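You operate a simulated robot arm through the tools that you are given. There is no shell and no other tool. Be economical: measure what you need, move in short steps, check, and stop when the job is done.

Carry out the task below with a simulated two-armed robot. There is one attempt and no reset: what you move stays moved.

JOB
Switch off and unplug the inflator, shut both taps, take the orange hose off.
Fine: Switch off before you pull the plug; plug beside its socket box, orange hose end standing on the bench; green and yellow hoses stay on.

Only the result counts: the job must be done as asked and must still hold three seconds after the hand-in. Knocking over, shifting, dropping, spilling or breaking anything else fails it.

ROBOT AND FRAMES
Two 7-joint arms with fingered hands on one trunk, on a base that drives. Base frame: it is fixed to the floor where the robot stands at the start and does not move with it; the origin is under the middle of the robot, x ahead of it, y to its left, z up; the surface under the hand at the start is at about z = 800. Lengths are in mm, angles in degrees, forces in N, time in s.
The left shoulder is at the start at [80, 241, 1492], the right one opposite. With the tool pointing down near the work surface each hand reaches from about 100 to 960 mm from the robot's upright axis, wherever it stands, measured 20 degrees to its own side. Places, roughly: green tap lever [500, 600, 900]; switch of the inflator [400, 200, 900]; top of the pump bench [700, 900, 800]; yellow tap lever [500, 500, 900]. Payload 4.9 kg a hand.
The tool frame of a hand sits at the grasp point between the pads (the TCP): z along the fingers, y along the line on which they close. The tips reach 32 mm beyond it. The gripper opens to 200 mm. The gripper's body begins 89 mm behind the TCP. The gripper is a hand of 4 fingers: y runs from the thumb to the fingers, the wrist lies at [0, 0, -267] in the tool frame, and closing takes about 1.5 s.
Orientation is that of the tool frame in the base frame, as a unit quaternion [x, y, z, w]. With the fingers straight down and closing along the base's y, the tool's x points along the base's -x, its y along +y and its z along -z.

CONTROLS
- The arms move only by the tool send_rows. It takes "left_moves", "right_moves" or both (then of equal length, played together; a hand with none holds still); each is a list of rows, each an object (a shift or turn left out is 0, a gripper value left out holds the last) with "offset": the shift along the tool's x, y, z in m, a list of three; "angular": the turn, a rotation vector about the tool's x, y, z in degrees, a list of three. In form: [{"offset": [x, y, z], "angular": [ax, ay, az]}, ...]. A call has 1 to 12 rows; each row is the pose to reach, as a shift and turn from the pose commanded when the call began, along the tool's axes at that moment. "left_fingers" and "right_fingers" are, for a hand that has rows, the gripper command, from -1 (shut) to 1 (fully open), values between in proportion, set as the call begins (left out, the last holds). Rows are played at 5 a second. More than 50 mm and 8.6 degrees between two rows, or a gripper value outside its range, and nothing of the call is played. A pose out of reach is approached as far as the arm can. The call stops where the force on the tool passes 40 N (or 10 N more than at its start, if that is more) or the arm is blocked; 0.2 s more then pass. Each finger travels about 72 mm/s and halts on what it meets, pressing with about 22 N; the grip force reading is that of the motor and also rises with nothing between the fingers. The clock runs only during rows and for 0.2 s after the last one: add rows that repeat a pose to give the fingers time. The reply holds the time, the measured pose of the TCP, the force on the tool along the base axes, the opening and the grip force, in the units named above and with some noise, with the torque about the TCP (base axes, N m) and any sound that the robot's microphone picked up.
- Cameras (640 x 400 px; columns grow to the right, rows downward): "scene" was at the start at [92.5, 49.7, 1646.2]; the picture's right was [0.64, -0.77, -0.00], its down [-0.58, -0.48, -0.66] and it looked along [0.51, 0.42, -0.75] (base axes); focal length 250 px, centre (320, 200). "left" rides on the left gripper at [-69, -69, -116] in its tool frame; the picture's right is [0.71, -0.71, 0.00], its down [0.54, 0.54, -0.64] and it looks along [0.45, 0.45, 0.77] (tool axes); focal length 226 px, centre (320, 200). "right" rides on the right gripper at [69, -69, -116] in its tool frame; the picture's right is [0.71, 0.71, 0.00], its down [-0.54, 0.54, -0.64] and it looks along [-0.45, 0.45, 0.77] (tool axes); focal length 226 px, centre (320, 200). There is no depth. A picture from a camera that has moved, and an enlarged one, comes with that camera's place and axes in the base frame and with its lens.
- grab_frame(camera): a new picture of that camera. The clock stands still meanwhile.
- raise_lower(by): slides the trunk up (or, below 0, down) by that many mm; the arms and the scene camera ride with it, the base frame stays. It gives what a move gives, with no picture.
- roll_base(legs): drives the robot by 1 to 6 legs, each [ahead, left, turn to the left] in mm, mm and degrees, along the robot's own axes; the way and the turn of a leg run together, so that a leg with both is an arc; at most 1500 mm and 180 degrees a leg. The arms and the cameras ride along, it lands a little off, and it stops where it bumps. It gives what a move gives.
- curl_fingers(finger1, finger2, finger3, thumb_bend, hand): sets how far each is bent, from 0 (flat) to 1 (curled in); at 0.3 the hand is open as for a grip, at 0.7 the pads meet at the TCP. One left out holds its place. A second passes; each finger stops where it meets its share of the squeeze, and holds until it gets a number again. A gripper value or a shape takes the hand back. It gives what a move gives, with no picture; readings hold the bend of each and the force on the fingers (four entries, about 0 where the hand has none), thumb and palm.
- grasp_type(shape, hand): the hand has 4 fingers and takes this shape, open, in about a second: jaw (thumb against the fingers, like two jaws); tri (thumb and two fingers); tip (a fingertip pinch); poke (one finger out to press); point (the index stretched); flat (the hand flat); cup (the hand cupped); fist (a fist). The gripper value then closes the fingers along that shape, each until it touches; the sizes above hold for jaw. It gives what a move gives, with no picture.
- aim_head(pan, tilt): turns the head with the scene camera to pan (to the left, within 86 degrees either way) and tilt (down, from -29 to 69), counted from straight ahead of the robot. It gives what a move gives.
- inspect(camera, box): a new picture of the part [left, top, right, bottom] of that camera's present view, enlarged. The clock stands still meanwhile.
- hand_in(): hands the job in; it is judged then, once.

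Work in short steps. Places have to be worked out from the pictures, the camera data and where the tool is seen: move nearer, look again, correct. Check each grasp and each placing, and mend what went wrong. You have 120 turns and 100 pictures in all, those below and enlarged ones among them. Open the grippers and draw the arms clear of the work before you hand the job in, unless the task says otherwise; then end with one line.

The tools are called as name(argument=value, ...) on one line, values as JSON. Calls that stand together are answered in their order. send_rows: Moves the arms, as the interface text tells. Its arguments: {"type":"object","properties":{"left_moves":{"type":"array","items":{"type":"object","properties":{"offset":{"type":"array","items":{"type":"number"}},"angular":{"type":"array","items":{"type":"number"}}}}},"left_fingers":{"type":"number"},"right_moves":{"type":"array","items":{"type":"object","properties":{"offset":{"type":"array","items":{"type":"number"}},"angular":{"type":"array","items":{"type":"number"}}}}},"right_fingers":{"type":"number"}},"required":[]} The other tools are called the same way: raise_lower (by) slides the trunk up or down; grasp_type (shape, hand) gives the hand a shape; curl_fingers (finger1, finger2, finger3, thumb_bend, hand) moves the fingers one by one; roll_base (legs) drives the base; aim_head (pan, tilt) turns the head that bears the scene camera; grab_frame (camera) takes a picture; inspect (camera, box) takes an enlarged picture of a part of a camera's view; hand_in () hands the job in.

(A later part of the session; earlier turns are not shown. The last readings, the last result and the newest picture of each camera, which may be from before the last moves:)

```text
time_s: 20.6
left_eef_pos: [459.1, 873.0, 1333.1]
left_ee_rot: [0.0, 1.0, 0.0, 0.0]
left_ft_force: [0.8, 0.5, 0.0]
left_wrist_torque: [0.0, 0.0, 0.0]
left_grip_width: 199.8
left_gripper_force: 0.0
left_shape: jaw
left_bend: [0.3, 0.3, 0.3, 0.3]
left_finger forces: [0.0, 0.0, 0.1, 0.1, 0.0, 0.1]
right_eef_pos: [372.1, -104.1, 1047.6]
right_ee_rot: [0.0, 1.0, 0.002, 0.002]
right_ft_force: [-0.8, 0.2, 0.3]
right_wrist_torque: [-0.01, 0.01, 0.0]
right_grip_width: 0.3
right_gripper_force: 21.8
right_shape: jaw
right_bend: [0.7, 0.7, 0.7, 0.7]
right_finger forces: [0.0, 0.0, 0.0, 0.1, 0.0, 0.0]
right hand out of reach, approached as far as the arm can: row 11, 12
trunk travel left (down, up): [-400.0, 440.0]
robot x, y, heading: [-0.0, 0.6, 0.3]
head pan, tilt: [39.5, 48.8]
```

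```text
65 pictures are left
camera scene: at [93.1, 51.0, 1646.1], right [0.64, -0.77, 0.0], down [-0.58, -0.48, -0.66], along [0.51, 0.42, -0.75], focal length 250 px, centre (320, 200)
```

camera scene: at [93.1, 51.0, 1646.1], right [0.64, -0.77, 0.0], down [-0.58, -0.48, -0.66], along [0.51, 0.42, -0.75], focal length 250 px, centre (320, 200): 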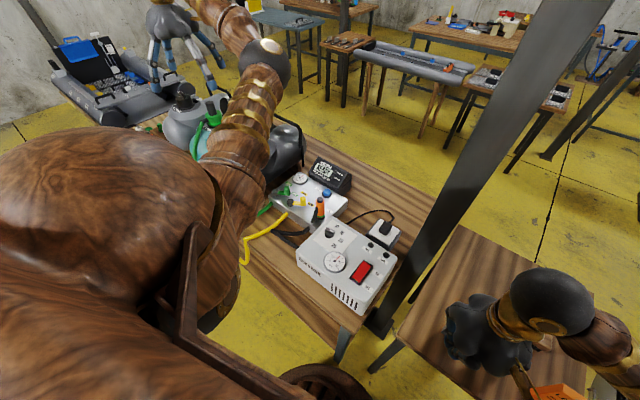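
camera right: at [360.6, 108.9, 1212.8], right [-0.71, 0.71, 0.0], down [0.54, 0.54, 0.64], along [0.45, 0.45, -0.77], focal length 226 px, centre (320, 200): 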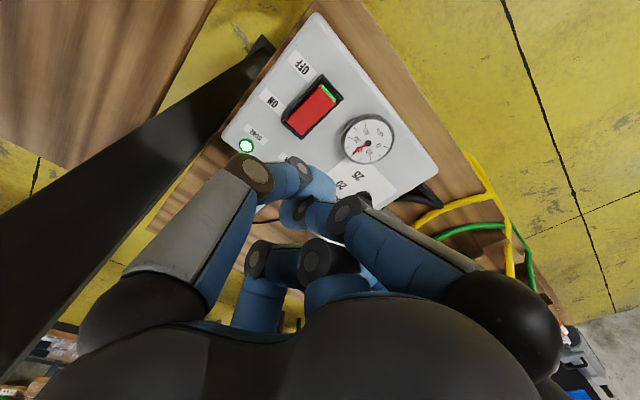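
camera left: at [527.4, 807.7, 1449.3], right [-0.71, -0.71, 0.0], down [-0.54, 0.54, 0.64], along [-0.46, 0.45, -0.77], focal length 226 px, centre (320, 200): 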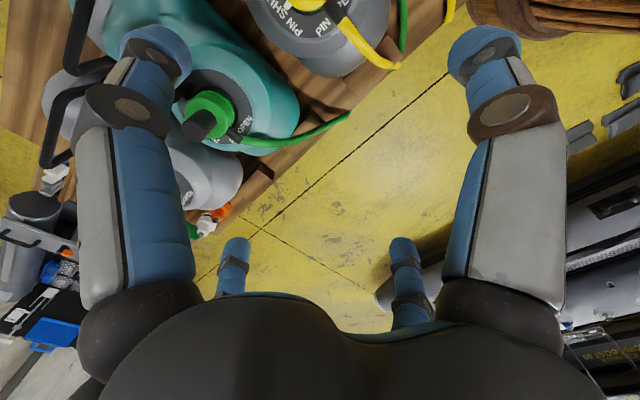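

All is well; the base has sprung back. Now the left hand travels high over to the plug.

send_rows(left_moves=[{"offset": [-0.012, -0.045, 0]}, {"offset": [-0.024, -0.09, 0]}, {"offset": [-0.036, -0.135, 0]}, {"offset": [-0.048, -0.18, 0]}, {"offset": [-0.06, -0.225, 0]}, {"offset": [-0.072, -0.27, 0]}, {"offset": [-0.084, -0.315, 0]}, {"offset": [-0.096, -0.36, 0]}, {"offset": [-0.108, -0.405, 0.01]}, {"offset": [-0.12, -0.45, 0.03]}, {"offset": [-0.132, -0.495, 0.05]}, {"offset": [-0.144, -0.54, 0.06]}], left_fingers=-0.2)

send_rows(left_moves=[{"offset": [-0.015, -0.04, 0.02]}, {"offset": [-0.03, -0.08, 0.05]}, {"offset": [-0.045, -0.12, 0.09]}, {"offset": [-0.045, -0.13, 0.13]}, {"offset": [-0.045, -0.13, 0.17]}, {"offset": [-0.045, -0.13, 0.17]}])

grab_frame(camera="left")

grab_frame(camera="scene")

```text
refused: row 10 steps farther than a row can; nothing moved
```

```text
refused: row 2 steps farther than a row can; nothing moved
```

```text
64 pictures are left
camera left: at [528.0, 805.1, 1450.1], right [-0.71, -0.71, 0.0], down [-0.54, 0.54, 0.64], along [-0.46, 0.45, -0.77], focal length 226 px, centre (320, 200)
```

left: 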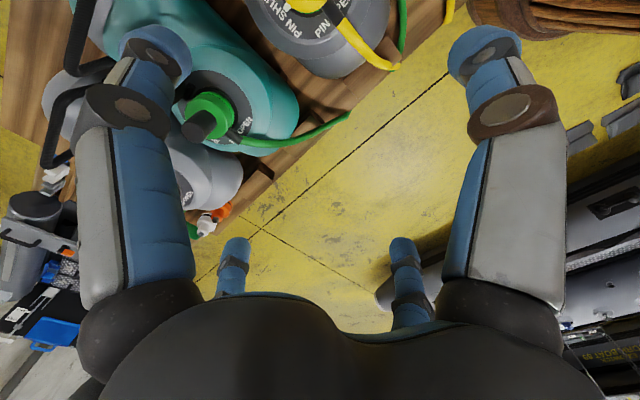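

```text
63 pictures are left
camera scene: at [93.1, 51.0, 1646.1], right [0.64, -0.77, 0.0], down [-0.58, -0.48, -0.66], along [0.51, 0.42, -0.75], focal length 250 px, centre (320, 200)
```

scene: 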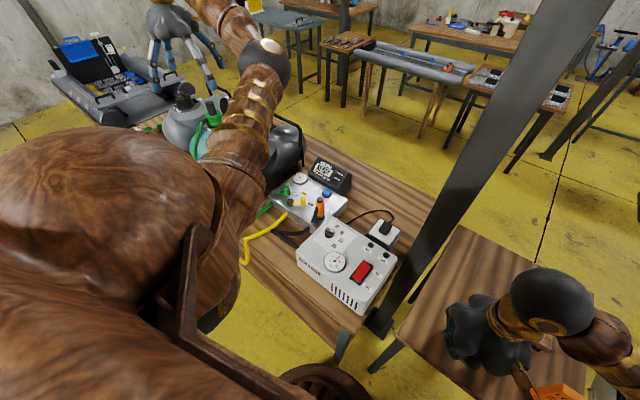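

Steps must stay under 50 mm in norm; I resend with the descent separate.

send_rows(left_moves=[{"offset": [-0.012, -0.045, 0]}, {"offset": [-0.024, -0.09, 0]}, {"offset": [-0.036, -0.135, 0]}, {"offset": [-0.048, -0.18, 0]}, {"offset": [-0.06, -0.225, 0]}, {"offset": [-0.072, -0.27, 0]}, {"offset": [-0.084, -0.315, 0]}, {"offset": [-0.096, -0.36, 0]}, {"offset": [-0.108, -0.405, 0]}, {"offset": [-0.12, -0.45, 0]}, {"offset": [-0.132, -0.495, 0]}, {"offset": [-0.144, -0.54, 0]}], left_fingers=-0.2)

send_rows(left_moves=[{"offset": [-0.015, -0.04, 0.02]}, {"offset": [-0.025, -0.08, 0.04]}, {"offset": [-0.035, -0.11, 0.07]}, {"offset": [-0.045, -0.13, 0.11]}, {"offset": [-0.045, -0.13, 0.155]}, {"offset": [-0.045, -0.13, 0.2]}, {"offset": [-0.045, -0.13, 0.23]}, {"offset": [-0.045, -0.13, 0.23]}])

```text
time_s: 23.2
left_eef_pos: [601.9, 331.5, 1334.8]
left_ee_rot: [0.0, 1.0, 0.001, 0.0]
left_ft_force: [-0.3, -0.2, -0.2]
left_wrist_torque: [0.04, -0.04, 0.02]
left_grip_width: 80.5
left_gripper_force: 0.0
left_shape: jaw
left_bend: [0.42, 0.42, 0.42, 0.41]
left_finger forces: [0.0, 0.0, 0.0, 0.0, 0.1, 0.0]
right_eef_pos: [370.6, -106.2, 1047.5]
right_ee_rot: [0.0, 1.0, 0.003, 0.001]
right_ft_force: [0.1, 0.7, -0.4]
right_wrist_torque: [0.03, -0.03, -0.01]
right_grip_width: 0.1
right_gripper_force: 22.0
right_shape: jaw
right_bend: [0.7, 0.7, 0.7, 0.7]
right_finger forces: [0.0, 0.1, 0.0, 0.1, 0.2, 0.1]
trunk travel left (down, up): [-400.0, 440.0]
robot x, y, heading: [-0.5, 1.9, 0.0]
head pan, tilt: [39.5, 48.8]
```

```text
time_s: 24.4
left_eef_pos: [654.8, 251.9, 1203.7]
left_ee_rot: [-0.047, 0.999, -0.012, 0.009]
left_ft_force: [-0.2, -0.2, 0.8]
left_wrist_torque: [0.05, 0.0, 0.01]
left_grip_width: 80.2
left_gripper_force: 0.1
left_shape: jaw
left_bend: [0.42, 0.42, 0.42, 0.41]
left_finger forces: [0.0, 0.0, 0.1, 0.0, 0.0, 0.0]
right_eef_pos: [318.4, -122.0, 1003.7]
right_ee_rot: [-0.045, 0.996, -0.051, -0.057]
right_ft_force: [-0.6, 0.0, 0.6]
right_wrist_torque: [0.01, 0.02, -0.02]
right_grip_width: 0.0
right_gripper_force: 22.3
right_shape: jaw
right_bend: [0.7, 0.7, 0.7, 0.7]
right_finger forces: [0.1, 0.0, 0.0, 0.0, 0.2, 0.0]
trunk travel left (down, up): [-400.0, 440.0]
robot x, y, heading: [-2.5, 2.8, 0.0]
head pan, tilt: [39.5, 48.8]
stopped in row 5 (right hand): the arm was blocked; the commanded pose is now the measured one
```

The arms met each other (the right hand was pushed). I look before moving on.

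grab_frame(camera="scene")

grab_frame(camera="right")

```text
62 pictures are left
camera scene: at [92.5, 49.1, 1646.3], right [0.64, -0.77, 0.0], down [-0.58, -0.48, -0.66], along [0.51, 0.42, -0.75], focal length 250 px, centre (320, 200)
```

scene: 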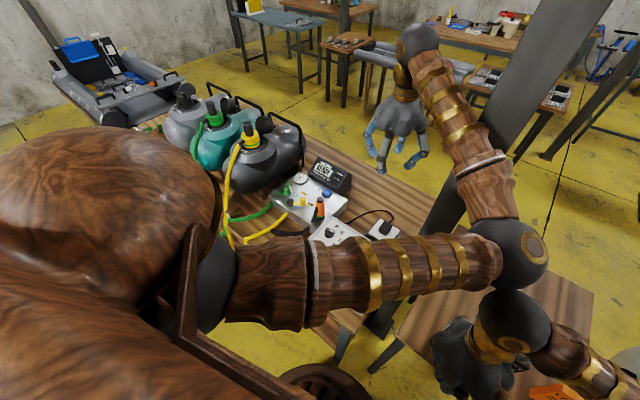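

```text
61 pictures are left
camera right: at [269.9, -182.3, 1134.2], right [-0.77, 0.64, 0.01], down [0.55, 0.65, 0.52], along [0.32, 0.41, -0.85], focal length 226 px, centre (320, 200)
```

right: 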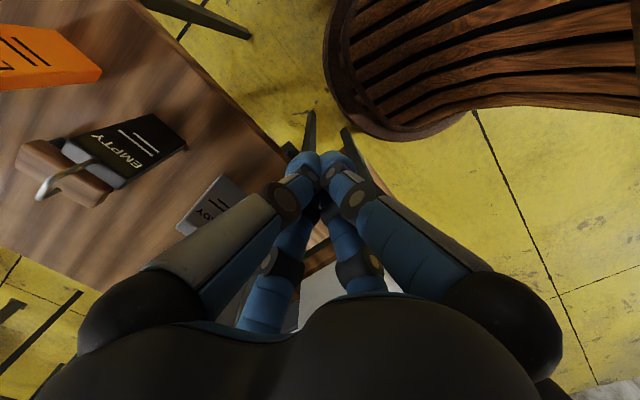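

The left arm's elbow swings inward and hits the right wrist, so that is the wrong arm from here. I retract the left arm and will then drive the base to the left so the right arm clears the column.

send_rows(left_moves=[{"offset": [0.005, 0.01, -0.04], "angular": [-0.5, 0.3, 2]}, {"offset": [0.015, 0.03, -0.08], "angular": [-1, 0.7, 4]}, {"offset": [0.03, 0.06, -0.11], "angular": [-1.4, 1, 5.4]}, {"offset": [0.045, 0.1, -0.13], "angular": [-1.4, 1, 5.4]}, {"offset": [0.06, 0.145, -0.13], "angular": [-1.4, 1, 5.4]}, {"offset": [0.075, 0.19, -0.13], "angular": [-1.4, 1, 5.4]}, {"offset": [0.09, 0.235, -0.13], "angular": [-1.4, 1, 5.4]}, {"offset": [0.105, 0.28, -0.13], "angular": [-1.4, 1, 5.4]}, {"offset": [0.12, 0.325, -0.13], "angular": [-1.4, 1, 5.4]}, {"offset": [0.135, 0.37, -0.13], "angular": [-1.4, 1, 5.4]}, {"offset": [0.15, 0.415, -0.13], "angular": [-1.4, 1, 5.4]}, {"offset": [0.15, 0.415, -0.13], "angular": [-1.4, 1, 5.4]}])

send_rows(right_moves=[{"offset": [-0.01, 0, -0.02], "angular": [-2, -2.2, 1.7]}, {"offset": [-0.02, 0, -0.05], "angular": [-4, -4.4, 3.5]}, {"offset": [-0.03, 0, -0.09], "angular": [-5.8, -6.5, 5.2]}, {"offset": [-0.03, 0.03, -0.12], "angular": [-5.8, -6.5, 5.2]}, {"offset": [-0.03, 0.06, -0.15], "angular": [-5.8, -6.5, 5.2]}, {"offset": [-0.03, 0.06, -0.15], "angular": [-5.8, -6.5, 5.2]}])

aim_head(pan=75, tilt=55)

grab_frame(camera="scene")

```text
time_s: 27.0
left_eef_pos: [463.8, 652.1, 1319.8]
left_ee_rot: [0.0, 1.0, 0.001, 0.0]
left_ft_force: [0.9, -0.1, -0.1]
left_wrist_torque: [0.05, 0.0, 0.01]
left_grip_width: 80.0
left_gripper_force: 0.0
left_shape: jaw
left_bend: [0.42, 0.42, 0.42, 0.41]
left_finger forces: [0.0, 0.0, 0.0, 0.0, 0.0, 0.0]
right_eef_pos: [318.4, -122.3, 1005.0]
right_ee_rot: [-0.045, 0.996, -0.051, -0.057]
right_ft_force: [-1.0, 0.0, 0.8]
right_wrist_torque: [0.04, -0.02, 0.0]
right_grip_width: 0.0
right_gripper_force: 21.9
right_shape: jaw
right_bend: [0.7, 0.7, 0.7, 0.7]
right_finger forces: [0.1, 0.0, 0.0, 0.0, 0.0, 0.0]
trunk travel left (down, up): [-400.0, 440.0]
robot x, y, heading: [0.5, 0.9, 0.2]
head pan, tilt: [39.5, 48.8]
```

```text
time_s: 28.4
left_eef_pos: [463.2, 652.4, 1319.2]
left_ee_rot: [0.0, 1.0, 0.001, 0.0]
left_ft_force: [-0.6, -0.9, 1.2]
left_wrist_torque: [0.06, -0.01, -0.01]
left_grip_width: 80.3
left_gripper_force: 0.0
left_shape: jaw
left_bend: [0.42, 0.42, 0.42, 0.41]
left_finger forces: [0.0, 0.0, 0.1, 0.0, 0.0, 0.1]
right_eef_pos: [357.6, -42.4, 1141.8]
right_ee_rot: [0.001, 1.0, 0.0, 0.0]
right_ft_force: [0.5, -0.6, 0.1]
right_wrist_torque: [0.03, 0.04, -0.01]
right_grip_width: 0.0
right_gripper_force: 22.3
right_shape: jaw
right_bend: [0.7, 0.7, 0.7, 0.7]
right_finger forces: [0.1, 0.0, 0.0, 0.0, 0.0, 0.0]
right hand out of reach, approached as far as the arm can: row 1, 2, 3, 4
trunk travel left (down, up): [-400.0, 440.0]
robot x, y, heading: [0.5, -0.7, -0.1]
head pan, tilt: [39.5, 48.8]
```

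```text
time_s: 29.4
left_eef_pos: [462.7, 653.2, 1318.5]
left_ee_rot: [0.0, 1.0, 0.0, 0.0]
left_ft_force: [-0.3, 0.3, -0.1]
left_wrist_torque: [-0.01, -0.01, -0.03]
left_grip_width: 79.9
left_gripper_force: 0.0
left_shape: jaw
left_bend: [0.42, 0.42, 0.42, 0.41]
left_finger forces: [0.0, 0.1, 0.0, 0.1, 0.0, 0.0]
right_eef_pos: [358.6, -41.7, 1140.6]
right_ee_rot: [0.0, 1.0, -0.001, 0.0]
right_ft_force: [0.2, -0.3, -1.1]
right_wrist_torque: [0.0, 0.0, -0.02]
right_grip_width: 0.1
right_gripper_force: 22.4
right_shape: jaw
right_bend: [0.7, 0.7, 0.7, 0.7]
right_finger forces: [0.0, 0.0, 0.0, 0.1, 0.0, 0.0]
trunk travel left (down, up): [-400.0, 440.0]
robot x, y, heading: [2.9, -0.1, -0.1]
head pan, tilt: [75.0, 55.0]
```

```text
60 pictures are left
camera scene: at [51.1, 70.3, 1638.0], right [0.97, -0.26, 0.0], down [-0.21, -0.79, -0.57], along [0.15, 0.55, -0.82], focal length 250 px, centre (320, 200)
```

scene: 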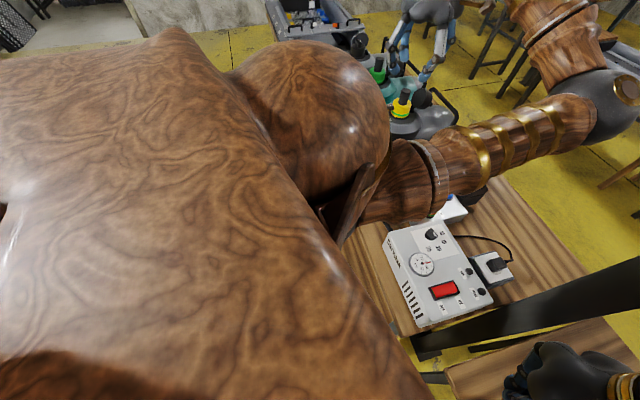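

The floor to the left looked clear in the left camera. I drive 350 mm to the left.

roll_base(legs=[[0, 350, 0]])

aim_head(pan=5, tilt=52)

grab_frame(camera="scene")

```text
time_s: 31.6
left_eef_pos: [463.1, 996.1, 1318.7]
left_ee_rot: [0.0, 1.0, 0.001, 0.0]
left_ft_force: [0.7, 0.7, -0.3]
left_wrist_torque: [0.02, 0.0, -0.01]
left_grip_width: 80.2
left_gripper_force: 0.0
left_shape: jaw
left_bend: [0.42, 0.42, 0.42, 0.41]
left_finger forces: [0.1, 0.0, 0.0, 0.0, 0.0, 0.0]
right_eef_pos: [356.7, 301.3, 1140.6]
right_ee_rot: [0.001, 1.0, 0.0, 0.0]
right_ft_force: [-0.4, 0.1, 0.1]
right_wrist_torque: [0.0, 0.02, 0.0]
right_grip_width: 0.0
right_gripper_force: 21.9
right_shape: jaw
right_bend: [0.7, 0.7, 0.7, 0.7]
right_finger forces: [0.0, 0.0, 0.0, 0.0, 0.0, 0.0]
trunk travel left (down, up): [-400.0, 440.0]
robot x, y, heading: [0.6, 343.9, -0.1]
head pan, tilt: [75.0, 55.0]
```

```text
time_s: 33.0
left_eef_pos: [463.1, 996.6, 1317.9]
left_ee_rot: [0.0, 1.0, -0.001, 0.0]
left_ft_force: [-0.9, 0.1, 0.0]
left_wrist_torque: [-0.02, -0.01, 0.01]
left_grip_width: 80.4
left_gripper_force: 0.0
left_shape: jaw
left_bend: [0.42, 0.42, 0.42, 0.41]
left_finger forces: [0.1, 0.1, 0.1, 0.0, 0.0, 0.1]
right_eef_pos: [357.8, 301.4, 1141.0]
right_ee_rot: [0.001, 1.0, -0.002, 0.0]
right_ft_force: [0.8, -0.4, -0.4]
right_wrist_torque: [0.01, 0.0, 0.01]
right_grip_width: 0.2
right_gripper_force: 22.0
right_shape: jaw
right_bend: [0.7, 0.7, 0.7, 0.7]
right_finger forces: [0.1, 0.1, 0.0, 0.0, 0.0, 0.0]
trunk travel left (down, up): [-400.0, 440.0]
robot x, y, heading: [2.6, 344.4, -0.0]
head pan, tilt: [5.0, 52.0]
```

```text
59 pictures are left
camera scene: at [106.9, 350.5, 1641.9], right [0.09, -1.0, 0.0], down [-0.79, -0.07, -0.62], along [0.61, 0.05, -0.79], focal length 250 px, centre (320, 200)
```

scene: 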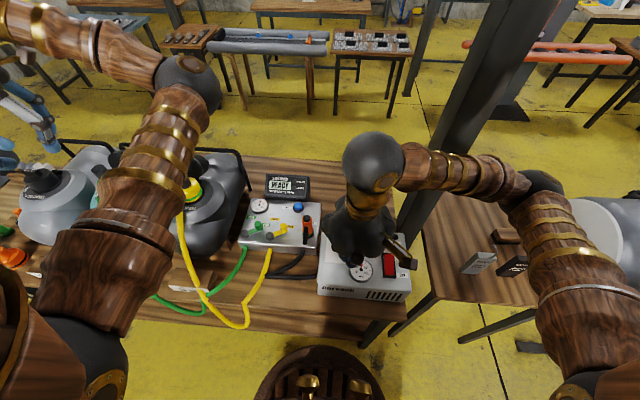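

With the new stance a right turn of 30° would bring the right elbow back away from the column. I turn in place, then look from the head again.

roll_base(legs=[[0, 0, -30]])

aim_head(pan=35, tilt=52)

grab_frame(camera="scene")

```text
time_s: 34.9
left_eef_pos: [723.2, 687.2, 1319.0]
left_ee_rot: [0.253, 0.968, 0.001, 0.0]
left_ft_force: [0.3, 0.1, -0.1]
left_wrist_torque: [0.02, 0.02, -0.01]
left_grip_width: 79.9
left_gripper_force: 0.1
left_shape: jaw
left_bend: [0.42, 0.42, 0.42, 0.41]
left_finger forces: [0.1, 0.0, 0.1, 0.1, 0.0, 0.0]
right_eef_pos: [291.4, 130.1, 1141.3]
right_ee_rot: [0.254, 0.967, -0.002, -0.001]
right_ft_force: [-0.7, -0.2, -0.2]
right_wrist_torque: [0.01, 0.01, 0.02]
right_grip_width: 0.0
right_gripper_force: 22.1
right_shape: jaw
right_bend: [0.7, 0.7, 0.7, 0.7]
right_finger forces: [0.0, 0.0, 0.1, 0.0, 0.0, 0.0]
trunk travel left (down, up): [-400.0, 440.0]
robot x, y, heading: [2.2, 340.8, -29.0]
head pan, tilt: [5.0, 52.0]
```

```text
time_s: 35.9
left_eef_pos: [724.3, 686.4, 1319.4]
left_ee_rot: [0.253, 0.967, 0.0, 0.0]
left_ft_force: [-0.3, -0.3, -0.2]
left_wrist_torque: [-0.01, -0.01, 0.0]
left_grip_width: 80.1
left_gripper_force: 0.2
left_shape: jaw
left_bend: [0.42, 0.42, 0.42, 0.41]
left_finger forces: [0.1, 0.0, 0.1, 0.0, 0.0, 0.1]
right_eef_pos: [290.6, 132.1, 1141.6]
right_ee_rot: [0.254, 0.967, -0.001, -0.001]
right_ft_force: [0.0, -1.2, -0.1]
right_wrist_torque: [0.02, 0.02, 0.02]
right_grip_width: 0.0
right_gripper_force: 21.7
right_shape: jaw
right_bend: [0.7, 0.7, 0.7, 0.7]
right_finger forces: [0.1, 0.0, 0.0, 0.1, 0.0, 0.1]
trunk travel left (down, up): [-400.0, 440.0]
robot x, y, heading: [2.7, 342.3, -29.4]
head pan, tilt: [35.0, 52.0]
```

```text
58 pictures are left
camera scene: at [102.9, 336.2, 1641.9], right [0.1, -1.0, 0.0], down [-0.78, -0.08, -0.62], along [0.61, 0.06, -0.79], focal length 250 px, centre (320, 200)
```

scene: 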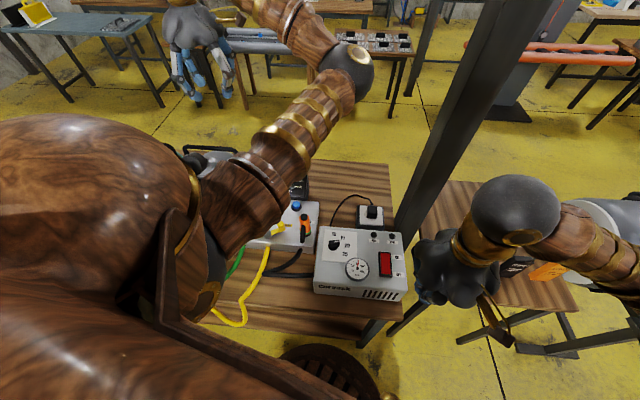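

Good view: the column is now well clear of the right side. I move the right hand over the plug, turning it back to be square with the bench.

send_rows(right_moves=[{"offset": [-0.03, 0.0325, 0], "angular": [0, 0, -6]}, {"offset": [-0.06, 0.065, 0], "angular": [0, 0, -12]}, {"offset": [-0.09, 0.0975, 0], "angular": [0, 0, -18]}, {"offset": [-0.12, 0.13, 0], "angular": [0, 0, -24]}, {"offset": [-0.1495, 0.1623, 0], "angular": [0, 0, -29.4]}, {"offset": [-0.1815, 0.1804, 0.03], "angular": [0, 0, -29.4]}, {"offset": [-0.2135, 0.1984, 0.06], "angular": [0, 0, -29.4]}, {"offset": [-0.2456, 0.2165, 0.09], "angular": [0, 0, -29.4]}, {"offset": [-0.2776, 0.2345, 0.12], "angular": [0, 0, -29.4]}, {"offset": [-0.2776, 0.2345, 0.12], "angular": [0, 0, -29.4]}], right_fingers=-0.2)

grab_frame(camera="scene")

inspect(camera="right", box=[220, 100, 420, 300])

```text
time_s: 38.0
left_eef_pos: [721.6, 686.7, 1319.9]
left_ee_rot: [0.253, 0.968, 0.0, 0.001]
left_ft_force: [-0.5, 0.2, 0.4]
left_wrist_torque: [0.01, 0.03, 0.04]
left_grip_width: 80.3
left_gripper_force: 0.0
left_shape: jaw
left_bend: [0.42, 0.42, 0.42, 0.41]
left_finger forces: [0.1, 0.1, 0.0, 0.0, 0.0, 0.0]
right_eef_pos: [646.1, 198.0, 1019.4]
right_ee_rot: [0.0, 1.0, -0.002, 0.0]
right_ft_force: [-0.5, -0.7, 0.4]
right_wrist_torque: [0.03, -0.04, 0.0]
right_grip_width: 79.7
right_gripper_force: 0.0
right_shape: jaw
right_bend: [0.43, 0.43, 0.43, 0.41]
right_finger forces: [0.1, 0.0, 0.1, 0.0, 0.0, 0.1]
trunk travel left (down, up): [-400.0, 440.0]
robot x, y, heading: [0.4, 343.2, -29.2]
head pan, tilt: [35.0, 52.0]
```

```text
57 pictures are left
camera scene: at [102.2, 335.8, 1641.9], right [0.1, -0.99, 0.0], down [-0.78, -0.08, -0.62], along [0.61, 0.06, -0.79], focal length 250 px, centre (320, 200)
```

scene: 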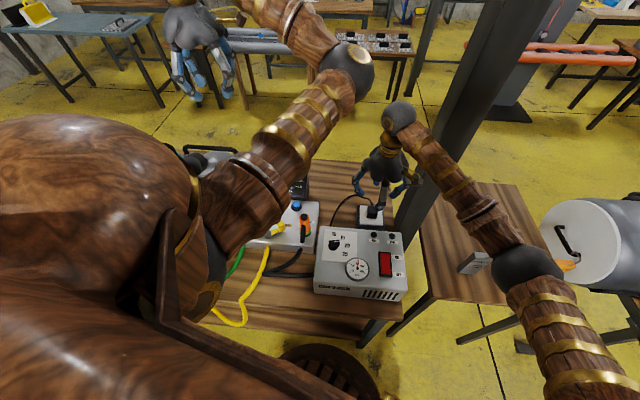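

```text
2.00 times, centred on (320, 200) of right
camera zoom: at [578.2, 130.8, 1136.3], right [-0.71, 0.71, 0.0], down [0.54, 0.54, 0.64], along [0.45, 0.45, -0.77], focal length 452 px, centre (320, 200)
```

zoom: 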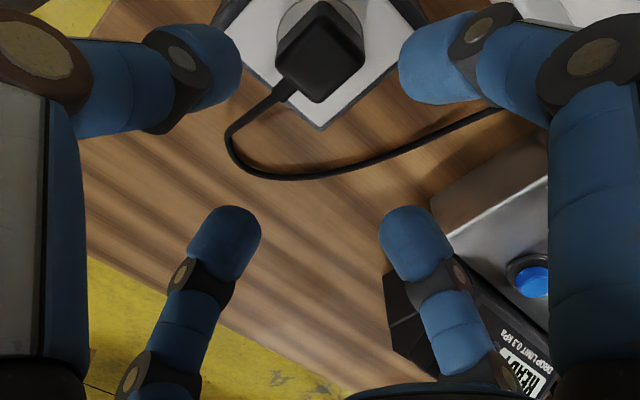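

The forearm is clear and the TCP sits over the plug within a few mm. I descend to just above the plug and check.

send_rows(right_moves=[{"offset": [0, 0, 0.04]}, {"offset": [0, 0, 0.075]}, {"offset": [0, 0, 0.085]}, {"offset": [0, 0, 0.085]}], right_fingers=-0.2)

inspect(camera="right", box=[220, 100, 420, 300])

inspect(camera="scene", box=[320, 150, 420, 250])

```text
time_s: 39.0
left_eef_pos: [722.3, 687.1, 1317.7]
left_ee_rot: [0.253, 0.968, 0.0, -0.001]
left_ft_force: [0.7, 0.8, 1.1]
left_wrist_torque: [0.03, 0.02, -0.04]
left_grip_width: 80.3
left_gripper_force: 0.1
left_shape: jaw
left_bend: [0.42, 0.42, 0.42, 0.41]
left_finger forces: [0.0, 0.0, 0.0, 0.0, 0.0, 0.0]
right_eef_pos: [648.9, 200.1, 936.6]
right_ee_rot: [0.0, 1.0, -0.001, -0.001]
right_ft_force: [-0.6, 0.1, 0.3]
right_wrist_torque: [-0.02, 0.0, 0.0]
right_grip_width: 80.0
right_gripper_force: 0.1
right_shape: jaw
right_bend: [0.43, 0.43, 0.43, 0.41]
right_finger forces: [0.1, 0.1, 0.0, 0.0, 0.1, 0.0]
trunk travel left (down, up): [-400.0, 440.0]
robot x, y, heading: [0.6, 346.6, -29.5]
head pan, tilt: [35.0, 52.0]
```

```text
2.00 times, centred on (320, 200) of right
camera zoom: at [580.2, 132.3, 1053.6], right [-0.71, 0.71, 0.0], down [0.54, 0.54, 0.64], along [0.45, 0.45, -0.77], focal length 452 px, centre (320, 200)
```

zoom: 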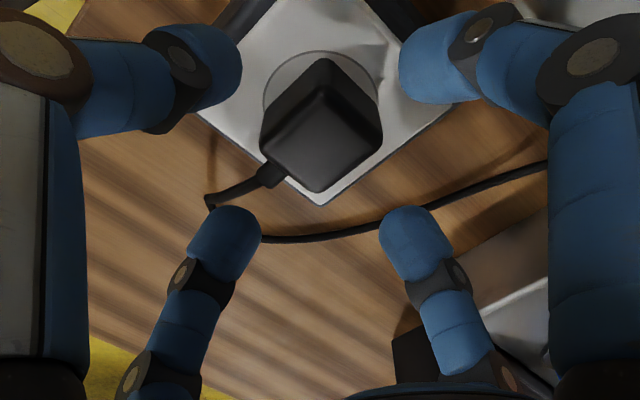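

```text
4.00 times, centred on (370, 200) of scene
camera zoom: at [103.4, 336.3, 1641.8], right [0.1, -0.99, 0.0], down [-0.78, -0.08, -0.62], along [0.61, 0.06, -0.79], focal length 1001 px, centre (120, 200)
```

zoom: 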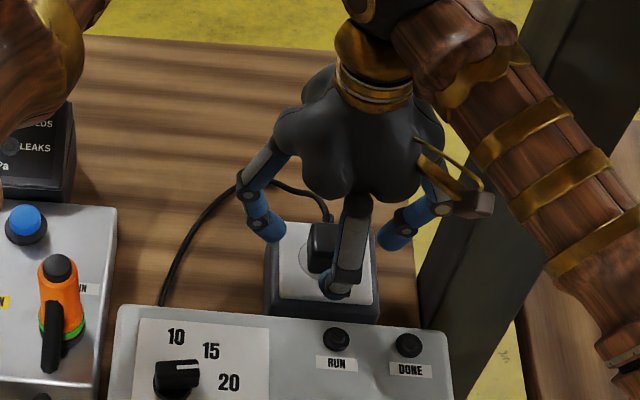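

The plug's top is at about (645,198,879). I descend so the tips come to about z 858, just above the socket face.

send_rows(right_moves=[{"offset": [0.004, -0.002, 0.02]}, {"offset": [0.004, -0.002, 0.035]}, {"offset": [0.004, -0.002, 0.042]}, {"offset": [0.004, -0.002, 0.047]}, {"offset": [0.004, -0.002, 0.047]}], right_fingers=-0.2)

inspect(camera="right", box=[220, 100, 420, 300])

inspect(camera="scene", box=[320, 150, 420, 250])

```text
time_s: 40.0
left_eef_pos: [721.8, 686.7, 1320.4]
left_ee_rot: [0.253, 0.968, 0.0, 0.001]
left_ft_force: [0.1, 0.4, -0.1]
left_wrist_torque: [0.0, 0.02, -0.01]
left_grip_width: 80.0
left_gripper_force: 0.0
left_shape: jaw
left_bend: [0.42, 0.42, 0.42, 0.41]
left_finger forces: [0.0, 0.0, 0.0, 0.1, 0.0, 0.0]
right_eef_pos: [646.8, 198.4, 899.6]
right_ee_rot: [-0.001, 1.0, 0.0, 0.005]
right_ft_force: [-2.7, 1.4, 23.4]
right_wrist_torque: [0.39, 0.59, 0.0]
right_grip_width: 81.6
right_gripper_force: 0.0
right_shape: jaw
right_bend: [0.42, 0.42, 0.42, 0.41]
right_finger forces: [14.9, 7.9, 2.9, 0.0, 1.0, 0.0]
trunk travel left (down, up): [-400.0, 440.0]
robot x, y, heading: [-4.1, 346.1, -29.2]
head pan, tilt: [35.0, 52.0]
stopped in row 4 (right hand): the force on the tool passed its limit at 45 N (the readings are from after the stop); the commanded pose is now the measured one
```

```text
2.00 times, centred on (320, 200) of right
camera zoom: at [577.4, 130.7, 1015.1], right [-0.71, 0.71, -0.01], down [0.53, 0.54, 0.65], along [0.46, 0.46, -0.76], focal length 452 px, centre (320, 200)
```

zoom: 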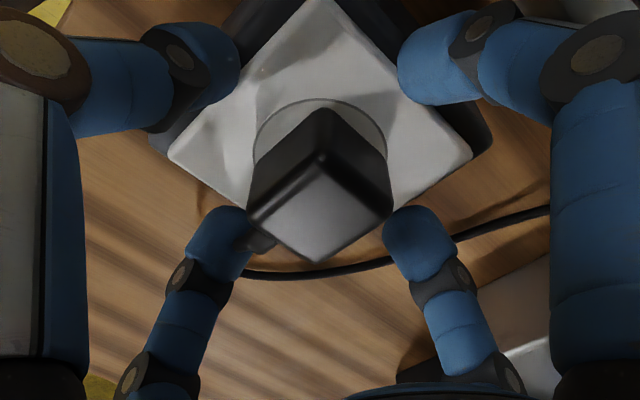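

```text
4.00 times, centred on (370, 200) of scene
camera zoom: at [101.4, 336.3, 1642.0], right [0.1, -0.99, 0.0], down [-0.78, -0.08, -0.62], along [0.61, 0.06, -0.79], focal length 1001 px, centre (120, 200)
```

zoom: 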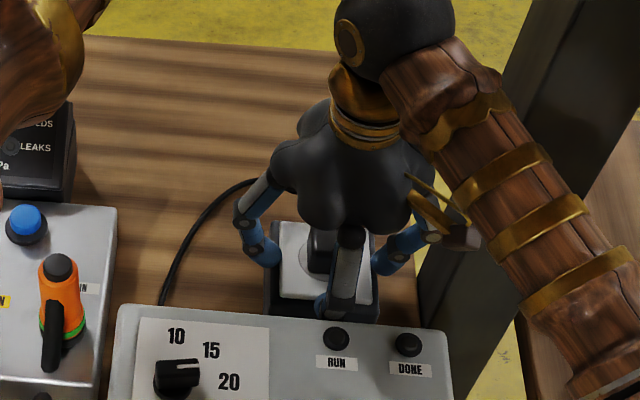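

The tips touched the socket face. I raise 4 mm and close on the plug.

send_rows(right_moves=[{"offset": [0, 0, -0.004]}, {"offset": [0, 0, -0.004]}, {"offset": [0, 0, -0.004]}, {"offset": [0, 0, -0.004]}, {"offset": [0, 0, -0.004]}, {"offset": [0, 0, -0.004]}, {"offset": [0, 0, -0.004]}], right_fingers=-1)

inspect(camera="right", box=[220, 100, 420, 300])

```text
time_s: 41.6
left_eef_pos: [723.3, 686.1, 1319.3]
left_ee_rot: [0.253, 0.968, 0.0, 0.0]
left_ft_force: [-0.1, 0.2, -0.7]
left_wrist_torque: [-0.01, 0.03, -0.02]
left_grip_width: 80.4
left_gripper_force: 0.1
left_shape: jaw
left_bend: [0.42, 0.42, 0.42, 0.41]
left_finger forces: [0.0, 0.0, 0.0, 0.1, 0.0, 0.0]
right_eef_pos: [646.3, 197.1, 899.3]
right_ee_rot: [0.0, 1.0, -0.001, 0.004]
right_ft_force: [-0.8, -1.7, 5.4]
right_wrist_torque: [0.11, -0.05, 0.0]
right_grip_width: 78.2
right_gripper_force: 21.7
right_shape: jaw
right_bend: [0.43, 0.43, 0.43, 0.42]
right_finger forces: [15.1, 15.1, 15.3, 0.0, 15.5, 0.1]
trunk travel left (down, up): [-400.0, 440.0]
robot x, y, heading: [-1.2, 344.6, -29.3]
head pan, tilt: [35.0, 52.0]
```

```text
2.00 times, centred on (320, 200) of right
camera zoom: at [577.8, 131.1, 1016.6], right [-0.71, 0.71, -0.01], down [0.54, 0.54, 0.65], along [0.46, 0.45, -0.76], focal length 452 px, centre (320, 200)
```

zoom: 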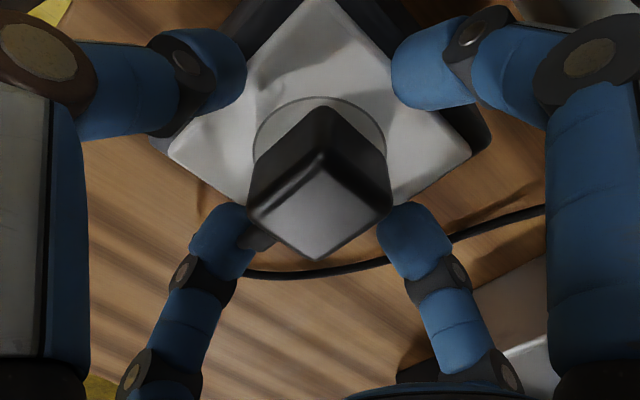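

The fingers have gripped the socket box (78 mm wide, face at z≈880) rather than the plug. I release, raise 22 mm, and then close on the plug (≈880–904).

send_rows(right_moves=[{}, {}, {}, {"offset": [0, 0, -0.012]}, {"offset": [0, 0, -0.022]}, {"offset": [-0.001, 0.001, -0.022]}], right_fingers=-0.1)

inspect(camera="right", box=[220, 100, 420, 300])

```text
time_s: 43.0
left_eef_pos: [723.6, 686.8, 1318.8]
left_ee_rot: [0.252, 0.968, 0.0, 0.0]
left_ft_force: [0.4, 0.1, 0.7]
left_wrist_torque: [0.04, -0.01, -0.03]
left_grip_width: 80.2
left_gripper_force: 0.1
left_shape: jaw
left_bend: [0.42, 0.42, 0.42, 0.41]
left_finger forces: [0.0, 0.0, 0.1, 0.0, 0.0, 0.0]
right_eef_pos: [647.0, 199.6, 923.4]
right_ee_rot: [0.0, 1.0, 0.0, 0.002]
right_ft_force: [0.2, 0.3, 0.1]
right_wrist_torque: [0.02, 0.0, -0.02]
right_grip_width: 89.7
right_gripper_force: 0.1
right_shape: jaw
right_bend: [0.4, 0.4, 0.4, 0.38]
right_finger forces: [0.0, 0.1, 0.0, 0.0, 0.0, 0.0]
trunk travel left (down, up): [-400.0, 440.0]
robot x, y, heading: [0.2, 345.2, -29.4]
head pan, tilt: [35.0, 52.0]
```

```text
2.00 times, centred on (320, 200) of right
camera zoom: at [578.7, 132.5, 1039.0], right [-0.71, 0.71, 0.0], down [0.54, 0.54, 0.65], along [0.46, 0.45, -0.76], focal length 452 px, centre (320, 200)
```

zoom: 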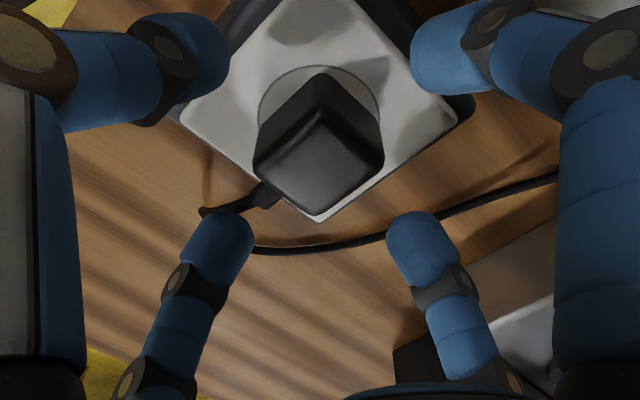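

Tips are at about 887, level with the plug body. I close on it.

send_rows(right_moves=[{"offset": [0, 0, 0.002]}, {"offset": [0, 0, 0.002]}, {"offset": [0, 0, 0.002]}, {"offset": [0, 0, 0.002]}, {"offset": [0, 0, 0.002]}, {"offset": [0, 0, 0.002]}, {"offset": [0, 0, 0.002]}], right_fingers=-1)

inspect(camera="right", box=[220, 100, 420, 300])

```text
time_s: 44.6
left_eef_pos: [723.9, 685.2, 1317.8]
left_ee_rot: [0.253, 0.967, 0.0, 0.0]
left_ft_force: [0.6, -0.5, -0.3]
left_wrist_torque: [0.02, 0.03, 0.02]
left_grip_width: 80.3
left_gripper_force: 0.0
left_shape: jaw
left_bend: [0.42, 0.42, 0.42, 0.41]
left_finger forces: [0.1, 0.1, 0.1, 0.1, 0.0, 0.0]
right_eef_pos: [648.3, 199.9, 920.0]
right_ee_rot: [0.001, 1.0, 0.0, 0.003]
right_ft_force: [-1.8, -0.3, -5.0]
right_wrist_torque: [0.0, 0.0, 0.01]
right_grip_width: 32.6
right_gripper_force: 22.2
right_shape: jaw
right_bend: [0.55, 0.58, 0.57, 0.56]
right_finger forces: [19.4, 19.0, 19.1, 0.1, 19.6, 0.1]
trunk travel left (down, up): [-400.0, 440.0]
robot x, y, heading: [3.8, 344.0, -29.3]
head pan, tilt: [35.0, 52.0]
```

```text
2.00 times, centred on (320, 200) of right
camera zoom: at [579.5, 131.9, 1036.4], right [-0.71, 0.71, 0.0], down [0.54, 0.54, 0.65], along [0.46, 0.45, -0.76], focal length 452 px, centre (320, 200)
```

zoom: 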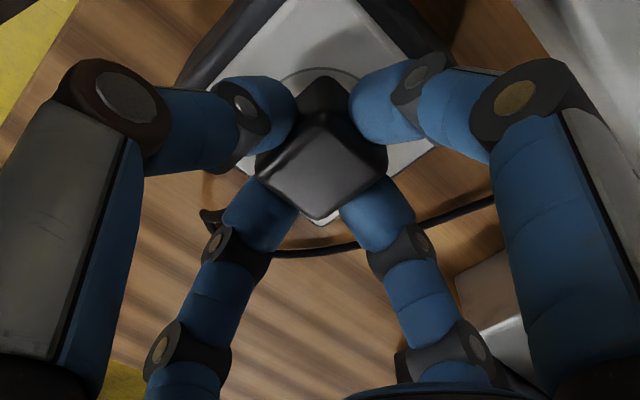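

The plug is gripped by all four digits (33 mm). I pull straight up.

send_rows(right_moves=[{"offset": [0, 0, -0.006]}, {"offset": [0, 0, -0.012]}, {"offset": [0, 0, -0.02]}, {"offset": [0, 0, -0.03]}, {"offset": [0, 0, -0.04]}, {"offset": [0, 0, -0.05]}, {"offset": [0, 0, -0.05]}], right_fingers=-1)

grab_frame(camera="right")

inspect(camera="scene", box=[300, 150, 420, 250])

```text
time_s: 46.2
left_eef_pos: [724.1, 686.3, 1318.5]
left_ee_rot: [0.253, 0.967, 0.0, 0.0]
left_ft_force: [-0.4, 0.6, 0.7]
left_wrist_torque: [-0.01, 0.0, -0.03]
left_grip_width: 80.0
left_gripper_force: 0.0
left_shape: jaw
left_bend: [0.42, 0.42, 0.42, 0.41]
left_finger forces: [0.1, 0.0, 0.0, 0.0, 0.0, 0.1]
right_eef_pos: [647.7, 198.8, 970.9]
right_ee_rot: [0.0, 1.0, 0.0, 0.004]
right_ft_force: [-1.3, -0.6, -0.8]
right_wrist_torque: [-0.01, 0.02, 0.0]
right_grip_width: 32.6
right_gripper_force: 21.4
right_shape: jaw
right_bend: [0.55, 0.58, 0.57, 0.56]
right_finger forces: [19.7, 19.6, 19.8, 0.0, 19.8, 0.0]
trunk travel left (down, up): [-400.0, 440.0]
robot x, y, heading: [-0.9, 343.4, -29.3]
head pan, tilt: [35.0, 52.0]
heard: snap
```

```text
48 pictures are left
camera right: at [577.9, 131.5, 1086.9], right [-0.71, 0.71, -0.01], down [0.54, 0.54, 0.65], along [0.46, 0.45, -0.76], focal length 226 px, centre (320, 200)
```

right: 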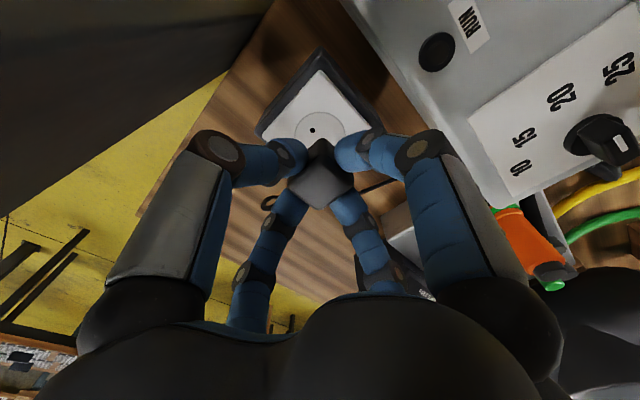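

```text
4.00 times, centred on (360, 200) of scene
camera zoom: at [103.2, 336.3, 1641.9], right [0.1, -0.99, 0.0], down [-0.78, -0.08, -0.62], along [0.61, 0.06, -0.79], focal length 1001 px, centre (160, 200)
```

zoom: 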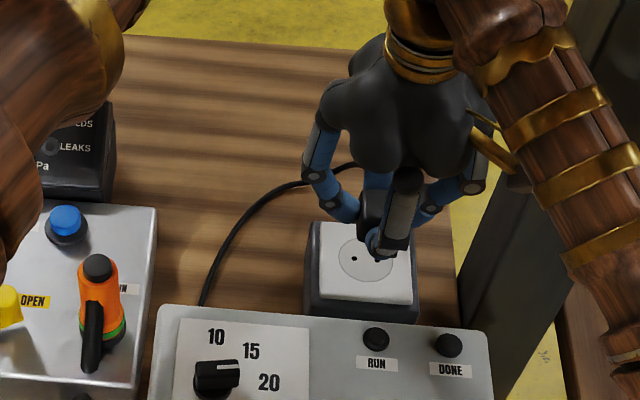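

The plug is out (snap heard, holes visible). I carry it to the bench on the left side of the box, about (662,304), and lower it until it touches.

send_rows(right_moves=[{"offset": [-0.007, 0.045, 0]}, {"offset": [-0.014, 0.09, 0]}, {"offset": [-0.014, 0.105, 0.02]}, {"offset": [-0.014, 0.105, 0.06]}, {"offset": [-0.014, 0.105, 0.09]}, {"offset": [-0.014, 0.105, 0.09]}], right_fingers=-1)

send_rows(right_moves=[{"offset": [0, 0, 0.006]}, {"offset": [0, 0, 0.012]}, {"offset": [0, 0, 0.018]}, {"offset": [0, 0, 0.024]}, {"offset": [0, 0, 0.03]}, {"offset": [0, 0, 0.036]}, {"offset": [0, 0, 0.042]}], right_fingers=-1)

grab_frame(camera="right")

inspect(camera="scene", box=[300, 150, 420, 250])

```text
time_s: 47.6
left_eef_pos: [722.2, 686.9, 1319.7]
left_ee_rot: [0.253, 0.968, 0.001, 0.001]
left_ft_force: [0.3, 0.1, 0.4]
left_wrist_torque: [0.04, -0.01, 0.02]
left_grip_width: 79.9
left_gripper_force: 0.0
left_shape: jaw
left_bend: [0.42, 0.42, 0.42, 0.41]
left_finger forces: [0.1, 0.0, 0.0, 0.0, 0.0, 0.1]
right_eef_pos: [661.0, 306.2, 880.0]
right_ee_rot: [-0.001, 1.0, 0.0, 0.004]
right_ft_force: [0.0, -0.3, -0.7]
right_wrist_torque: [-0.03, -0.01, 0.0]
right_grip_width: 32.7
right_gripper_force: 21.7
right_shape: jaw
right_bend: [0.55, 0.58, 0.57, 0.56]
right_finger forces: [19.5, 19.8, 19.6, 0.0, 19.9, 0.1]
trunk travel left (down, up): [-400.0, 440.0]
robot x, y, heading: [-1.7, 342.5, -29.3]
head pan, tilt: [35.0, 52.0]
```

```text
time_s: 49.0
left_eef_pos: [722.6, 689.5, 1318.8]
left_ee_rot: [0.252, 0.968, 0.0, 0.0]
left_ft_force: [-0.1, -0.1, -0.6]
left_wrist_torque: [0.04, 0.05, -0.02]
left_grip_width: 80.3
left_gripper_force: 0.0
left_shape: jaw
left_bend: [0.42, 0.42, 0.42, 0.41]
left_finger forces: [0.1, 0.0, 0.1, 0.1, 0.0, 0.1]
right_eef_pos: [662.6, 312.4, 851.1]
right_ee_rot: [-0.004, 1.0, 0.002, 0.008]
right_ft_force: [-8.0, 11.7, 16.0]
right_wrist_torque: [-1.39, -0.12, -0.5]
right_grip_width: 32.1
right_gripper_force: 21.8
right_shape: jaw
right_bend: [0.55, 0.58, 0.57, 0.57]
right_finger forces: [19.5, 21.7, 19.6, 0.0, 45.4, 0.1]
trunk travel left (down, up): [-400.0, 440.0]
robot x, y, heading: [3.0, 342.8, -29.1]
head pan, tilt: [35.0, 52.0]
stopped in row 6 (right hand): the force on the tool passed its limit at 44 N (the readings are from after the stop); the commanded pose is now the measured one
```

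```text
46 pictures are left
camera right: at [593.2, 243.7, 966.8], right [-0.71, 0.7, -0.01], down [0.53, 0.54, 0.65], along [0.46, 0.46, -0.76], focal length 226 px, centre (320, 200)
```

right: 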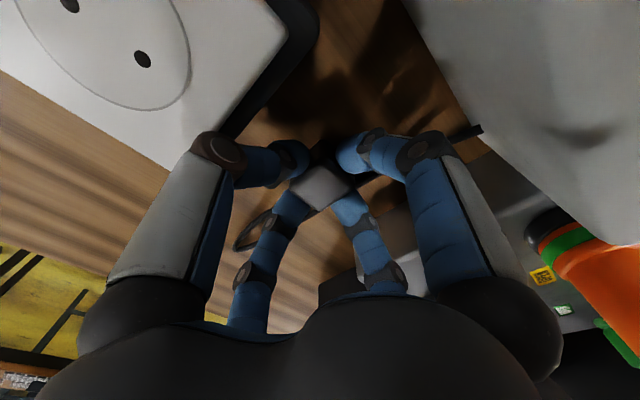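

```text
4.00 times, centred on (360, 200) of scene
camera zoom: at [102.2, 337.7, 1641.7], right [0.1, -0.99, 0.0], down [-0.78, -0.08, -0.62], along [0.61, 0.06, -0.79], focal length 1001 px, centre (160, 200)
```

zoom: 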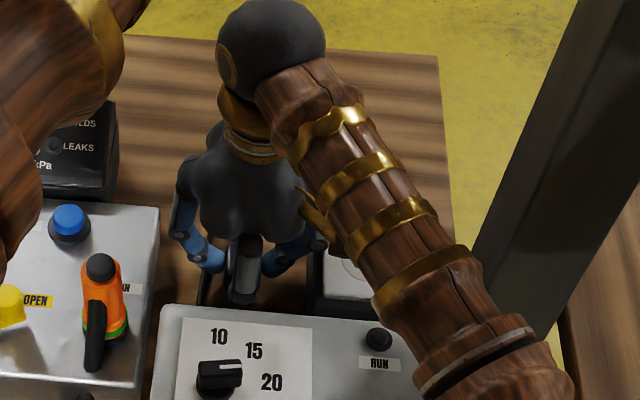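

The thumb brushed the socket box while the plug's pins seem to reach the bench. I ease up and 8 mm to the left, to be mid-gap, then open only slightly.

send_rows(right_moves=[{"offset": [0, 0.003, -0.004]}, {"offset": [0, 0.008, -0.004]}, {"offset": [0, 0.008, -0.004]}], right_fingers=-1)

send_rows(right_moves=[{"offset": [0, 0, 0.003]}, {"offset": [0, 0, 0.006]}, {"offset": [0, 0, 0.006]}], right_fingers=-1)

```text
time_s: 49.8
left_eef_pos: [722.9, 688.2, 1319.3]
left_ee_rot: [0.252, 0.968, 0.0, -0.001]
left_ft_force: [0.6, 0.3, 0.7]
left_wrist_torque: [-0.01, 0.03, 0.0]
left_grip_width: 80.2
left_gripper_force: 0.1
left_shape: jaw
left_bend: [0.42, 0.42, 0.42, 0.41]
left_finger forces: [0.0, 0.0, 0.0, 0.0, 0.0, 0.0]
right_eef_pos: [663.1, 317.7, 853.5]
right_ee_rot: [-0.003, 1.0, 0.001, 0.006]
right_ft_force: [0.2, -0.5, -0.5]
right_wrist_torque: [0.0, -0.02, -0.01]
right_grip_width: 32.4
right_gripper_force: 22.1
right_shape: jaw
right_bend: [0.55, 0.58, 0.57, 0.57]
right_finger forces: [19.3, 20.4, 19.5, 0.0, 21.7, 0.1]
trunk travel left (down, up): [-400.0, 440.0]
robot x, y, heading: [-1.0, 341.0, -29.3]
head pan, tilt: [35.0, 52.0]
```

```text
time_s: 50.6
left_eef_pos: [722.3, 687.9, 1319.5]
left_ee_rot: [0.253, 0.967, 0.0, 0.0]
left_ft_force: [-0.2, 0.1, 0.1]
left_wrist_torque: [0.0, -0.01, 0.03]
left_grip_width: 80.4
left_gripper_force: 0.0
left_shape: jaw
left_bend: [0.42, 0.42, 0.42, 0.41]
left_finger forces: [0.0, 0.1, 0.0, 0.0, 0.1, 0.0]
right_eef_pos: [663.8, 318.5, 848.9]
right_ee_rot: [-0.003, 1.0, 0.002, 0.006]
right_ft_force: [-0.3, -0.2, -0.4]
right_wrist_torque: [-0.01, -0.01, 0.01]
right_grip_width: 32.0
right_gripper_force: 22.0
right_shape: jaw
right_bend: [0.55, 0.58, 0.57, 0.57]
right_finger forces: [19.4, 20.4, 19.5, 0.0, 21.8, 0.0]
trunk travel left (down, up): [-400.0, 440.0]
robot x, y, heading: [2.8, 345.5, -29.5]
head pan, tilt: [35.0, 52.0]
```

No contact yet; I keep lowering until the plug meets the bench.

send_rows(right_moves=[{"offset": [0, 0, 0.003]}, {"offset": [0, 0, 0.006]}, {"offset": [0, 0, 0.009]}, {"offset": [0, 0, 0.012]}, {"offset": [0, 0, 0.015]}, {"offset": [0, 0, 0.018]}, {"offset": [0, 0, 0.02]}], right_fingers=-1)

```text
time_s: 51.6
left_eef_pos: [721.2, 688.9, 1320.2]
left_ee_rot: [0.251, 0.968, 0.0, 0.0]
left_ft_force: [0.3, -0.3, -0.6]
left_wrist_torque: [-0.01, 0.06, -0.01]
left_grip_width: 80.4
left_gripper_force: 0.0
left_shape: jaw
left_bend: [0.42, 0.42, 0.42, 0.41]
left_finger forces: [0.0, 0.0, 0.0, 0.0, 0.0, 0.1]
right_eef_pos: [666.1, 320.4, 843.2]
right_ee_rot: [-0.004, 1.0, 0.004, 0.012]
right_ft_force: [-7.4, 1.9, 22.3]
right_wrist_torque: [-0.42, 0.26, -0.16]
right_grip_width: 32.6
right_gripper_force: 22.4
right_shape: jaw
right_bend: [0.55, 0.58, 0.57, 0.57]
right_finger forces: [25.3, 22.7, 20.2, 0.1, 30.8, 0.0]
trunk travel left (down, up): [-400.0, 440.0]
robot x, y, heading: [-2.0, 344.8, -29.1]
head pan, tilt: [35.0, 52.0]
stopped in row 4 (right hand): the force on the tool passed its limit at 43 N (the readings are from after the stop); the commanded pose is now the measured one
```

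Vertical contact: the plug is down. I ease 2 mm up and open slightly, then lift away.

send_rows(right_moves=[{"offset": [0, 0, -0.002]}, {"offset": [0, 0, -0.002]}, {"offset": [0, 0, -0.002]}, {"offset": [0, 0, -0.002]}], right_fingers=-0.5)

inspect(camera="right", box=[220, 100, 420, 300])

```text
time_s: 52.6
left_eef_pos: [722.1, 691.7, 1318.5]
left_ee_rot: [0.251, 0.968, 0.0, 0.001]
left_ft_force: [0.1, 0.0, 0.2]
left_wrist_torque: [0.02, 0.0, 0.02]
left_grip_width: 80.0
left_gripper_force: 0.0
left_shape: jaw
left_bend: [0.42, 0.42, 0.42, 0.41]
left_finger forces: [0.0, 0.0, 0.0, 0.1, 0.0, 0.0]
right_eef_pos: [665.5, 322.9, 843.5]
right_ee_rot: [-0.006, 1.0, 0.002, 0.011]
right_ft_force: [-0.8, 22.1, 10.9]
right_wrist_torque: [-1.32, 0.0, -0.06]
right_grip_width: 46.5
right_gripper_force: 0.0
right_shape: jaw
right_bend: [0.51, 0.51, 0.51, 0.54]
right_finger forces: [0.0, 0.0, 0.1, 0.0, 24.5, 0.0]
trunk travel left (down, up): [-400.0, 440.0]
robot x, y, heading: [0.9, 346.0, -29.6]
head pan, tilt: [35.0, 52.0]
```

```text
2.00 times, centred on (320, 200) of right
camera zoom: at [595.1, 253.7, 958.2], right [-0.71, 0.7, -0.01], down [0.52, 0.54, 0.66], along [0.47, 0.46, -0.75], focal length 452 px, centre (320, 200)
```

zoom: 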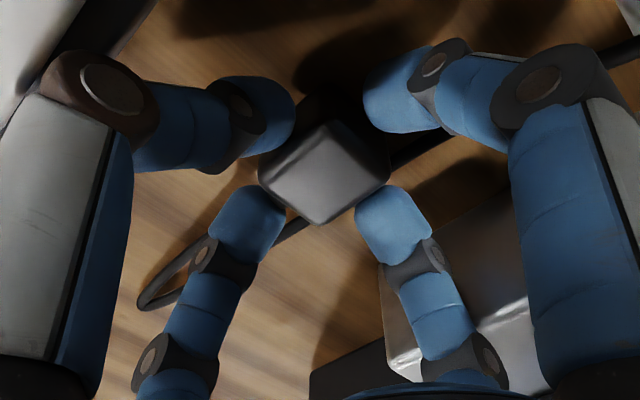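

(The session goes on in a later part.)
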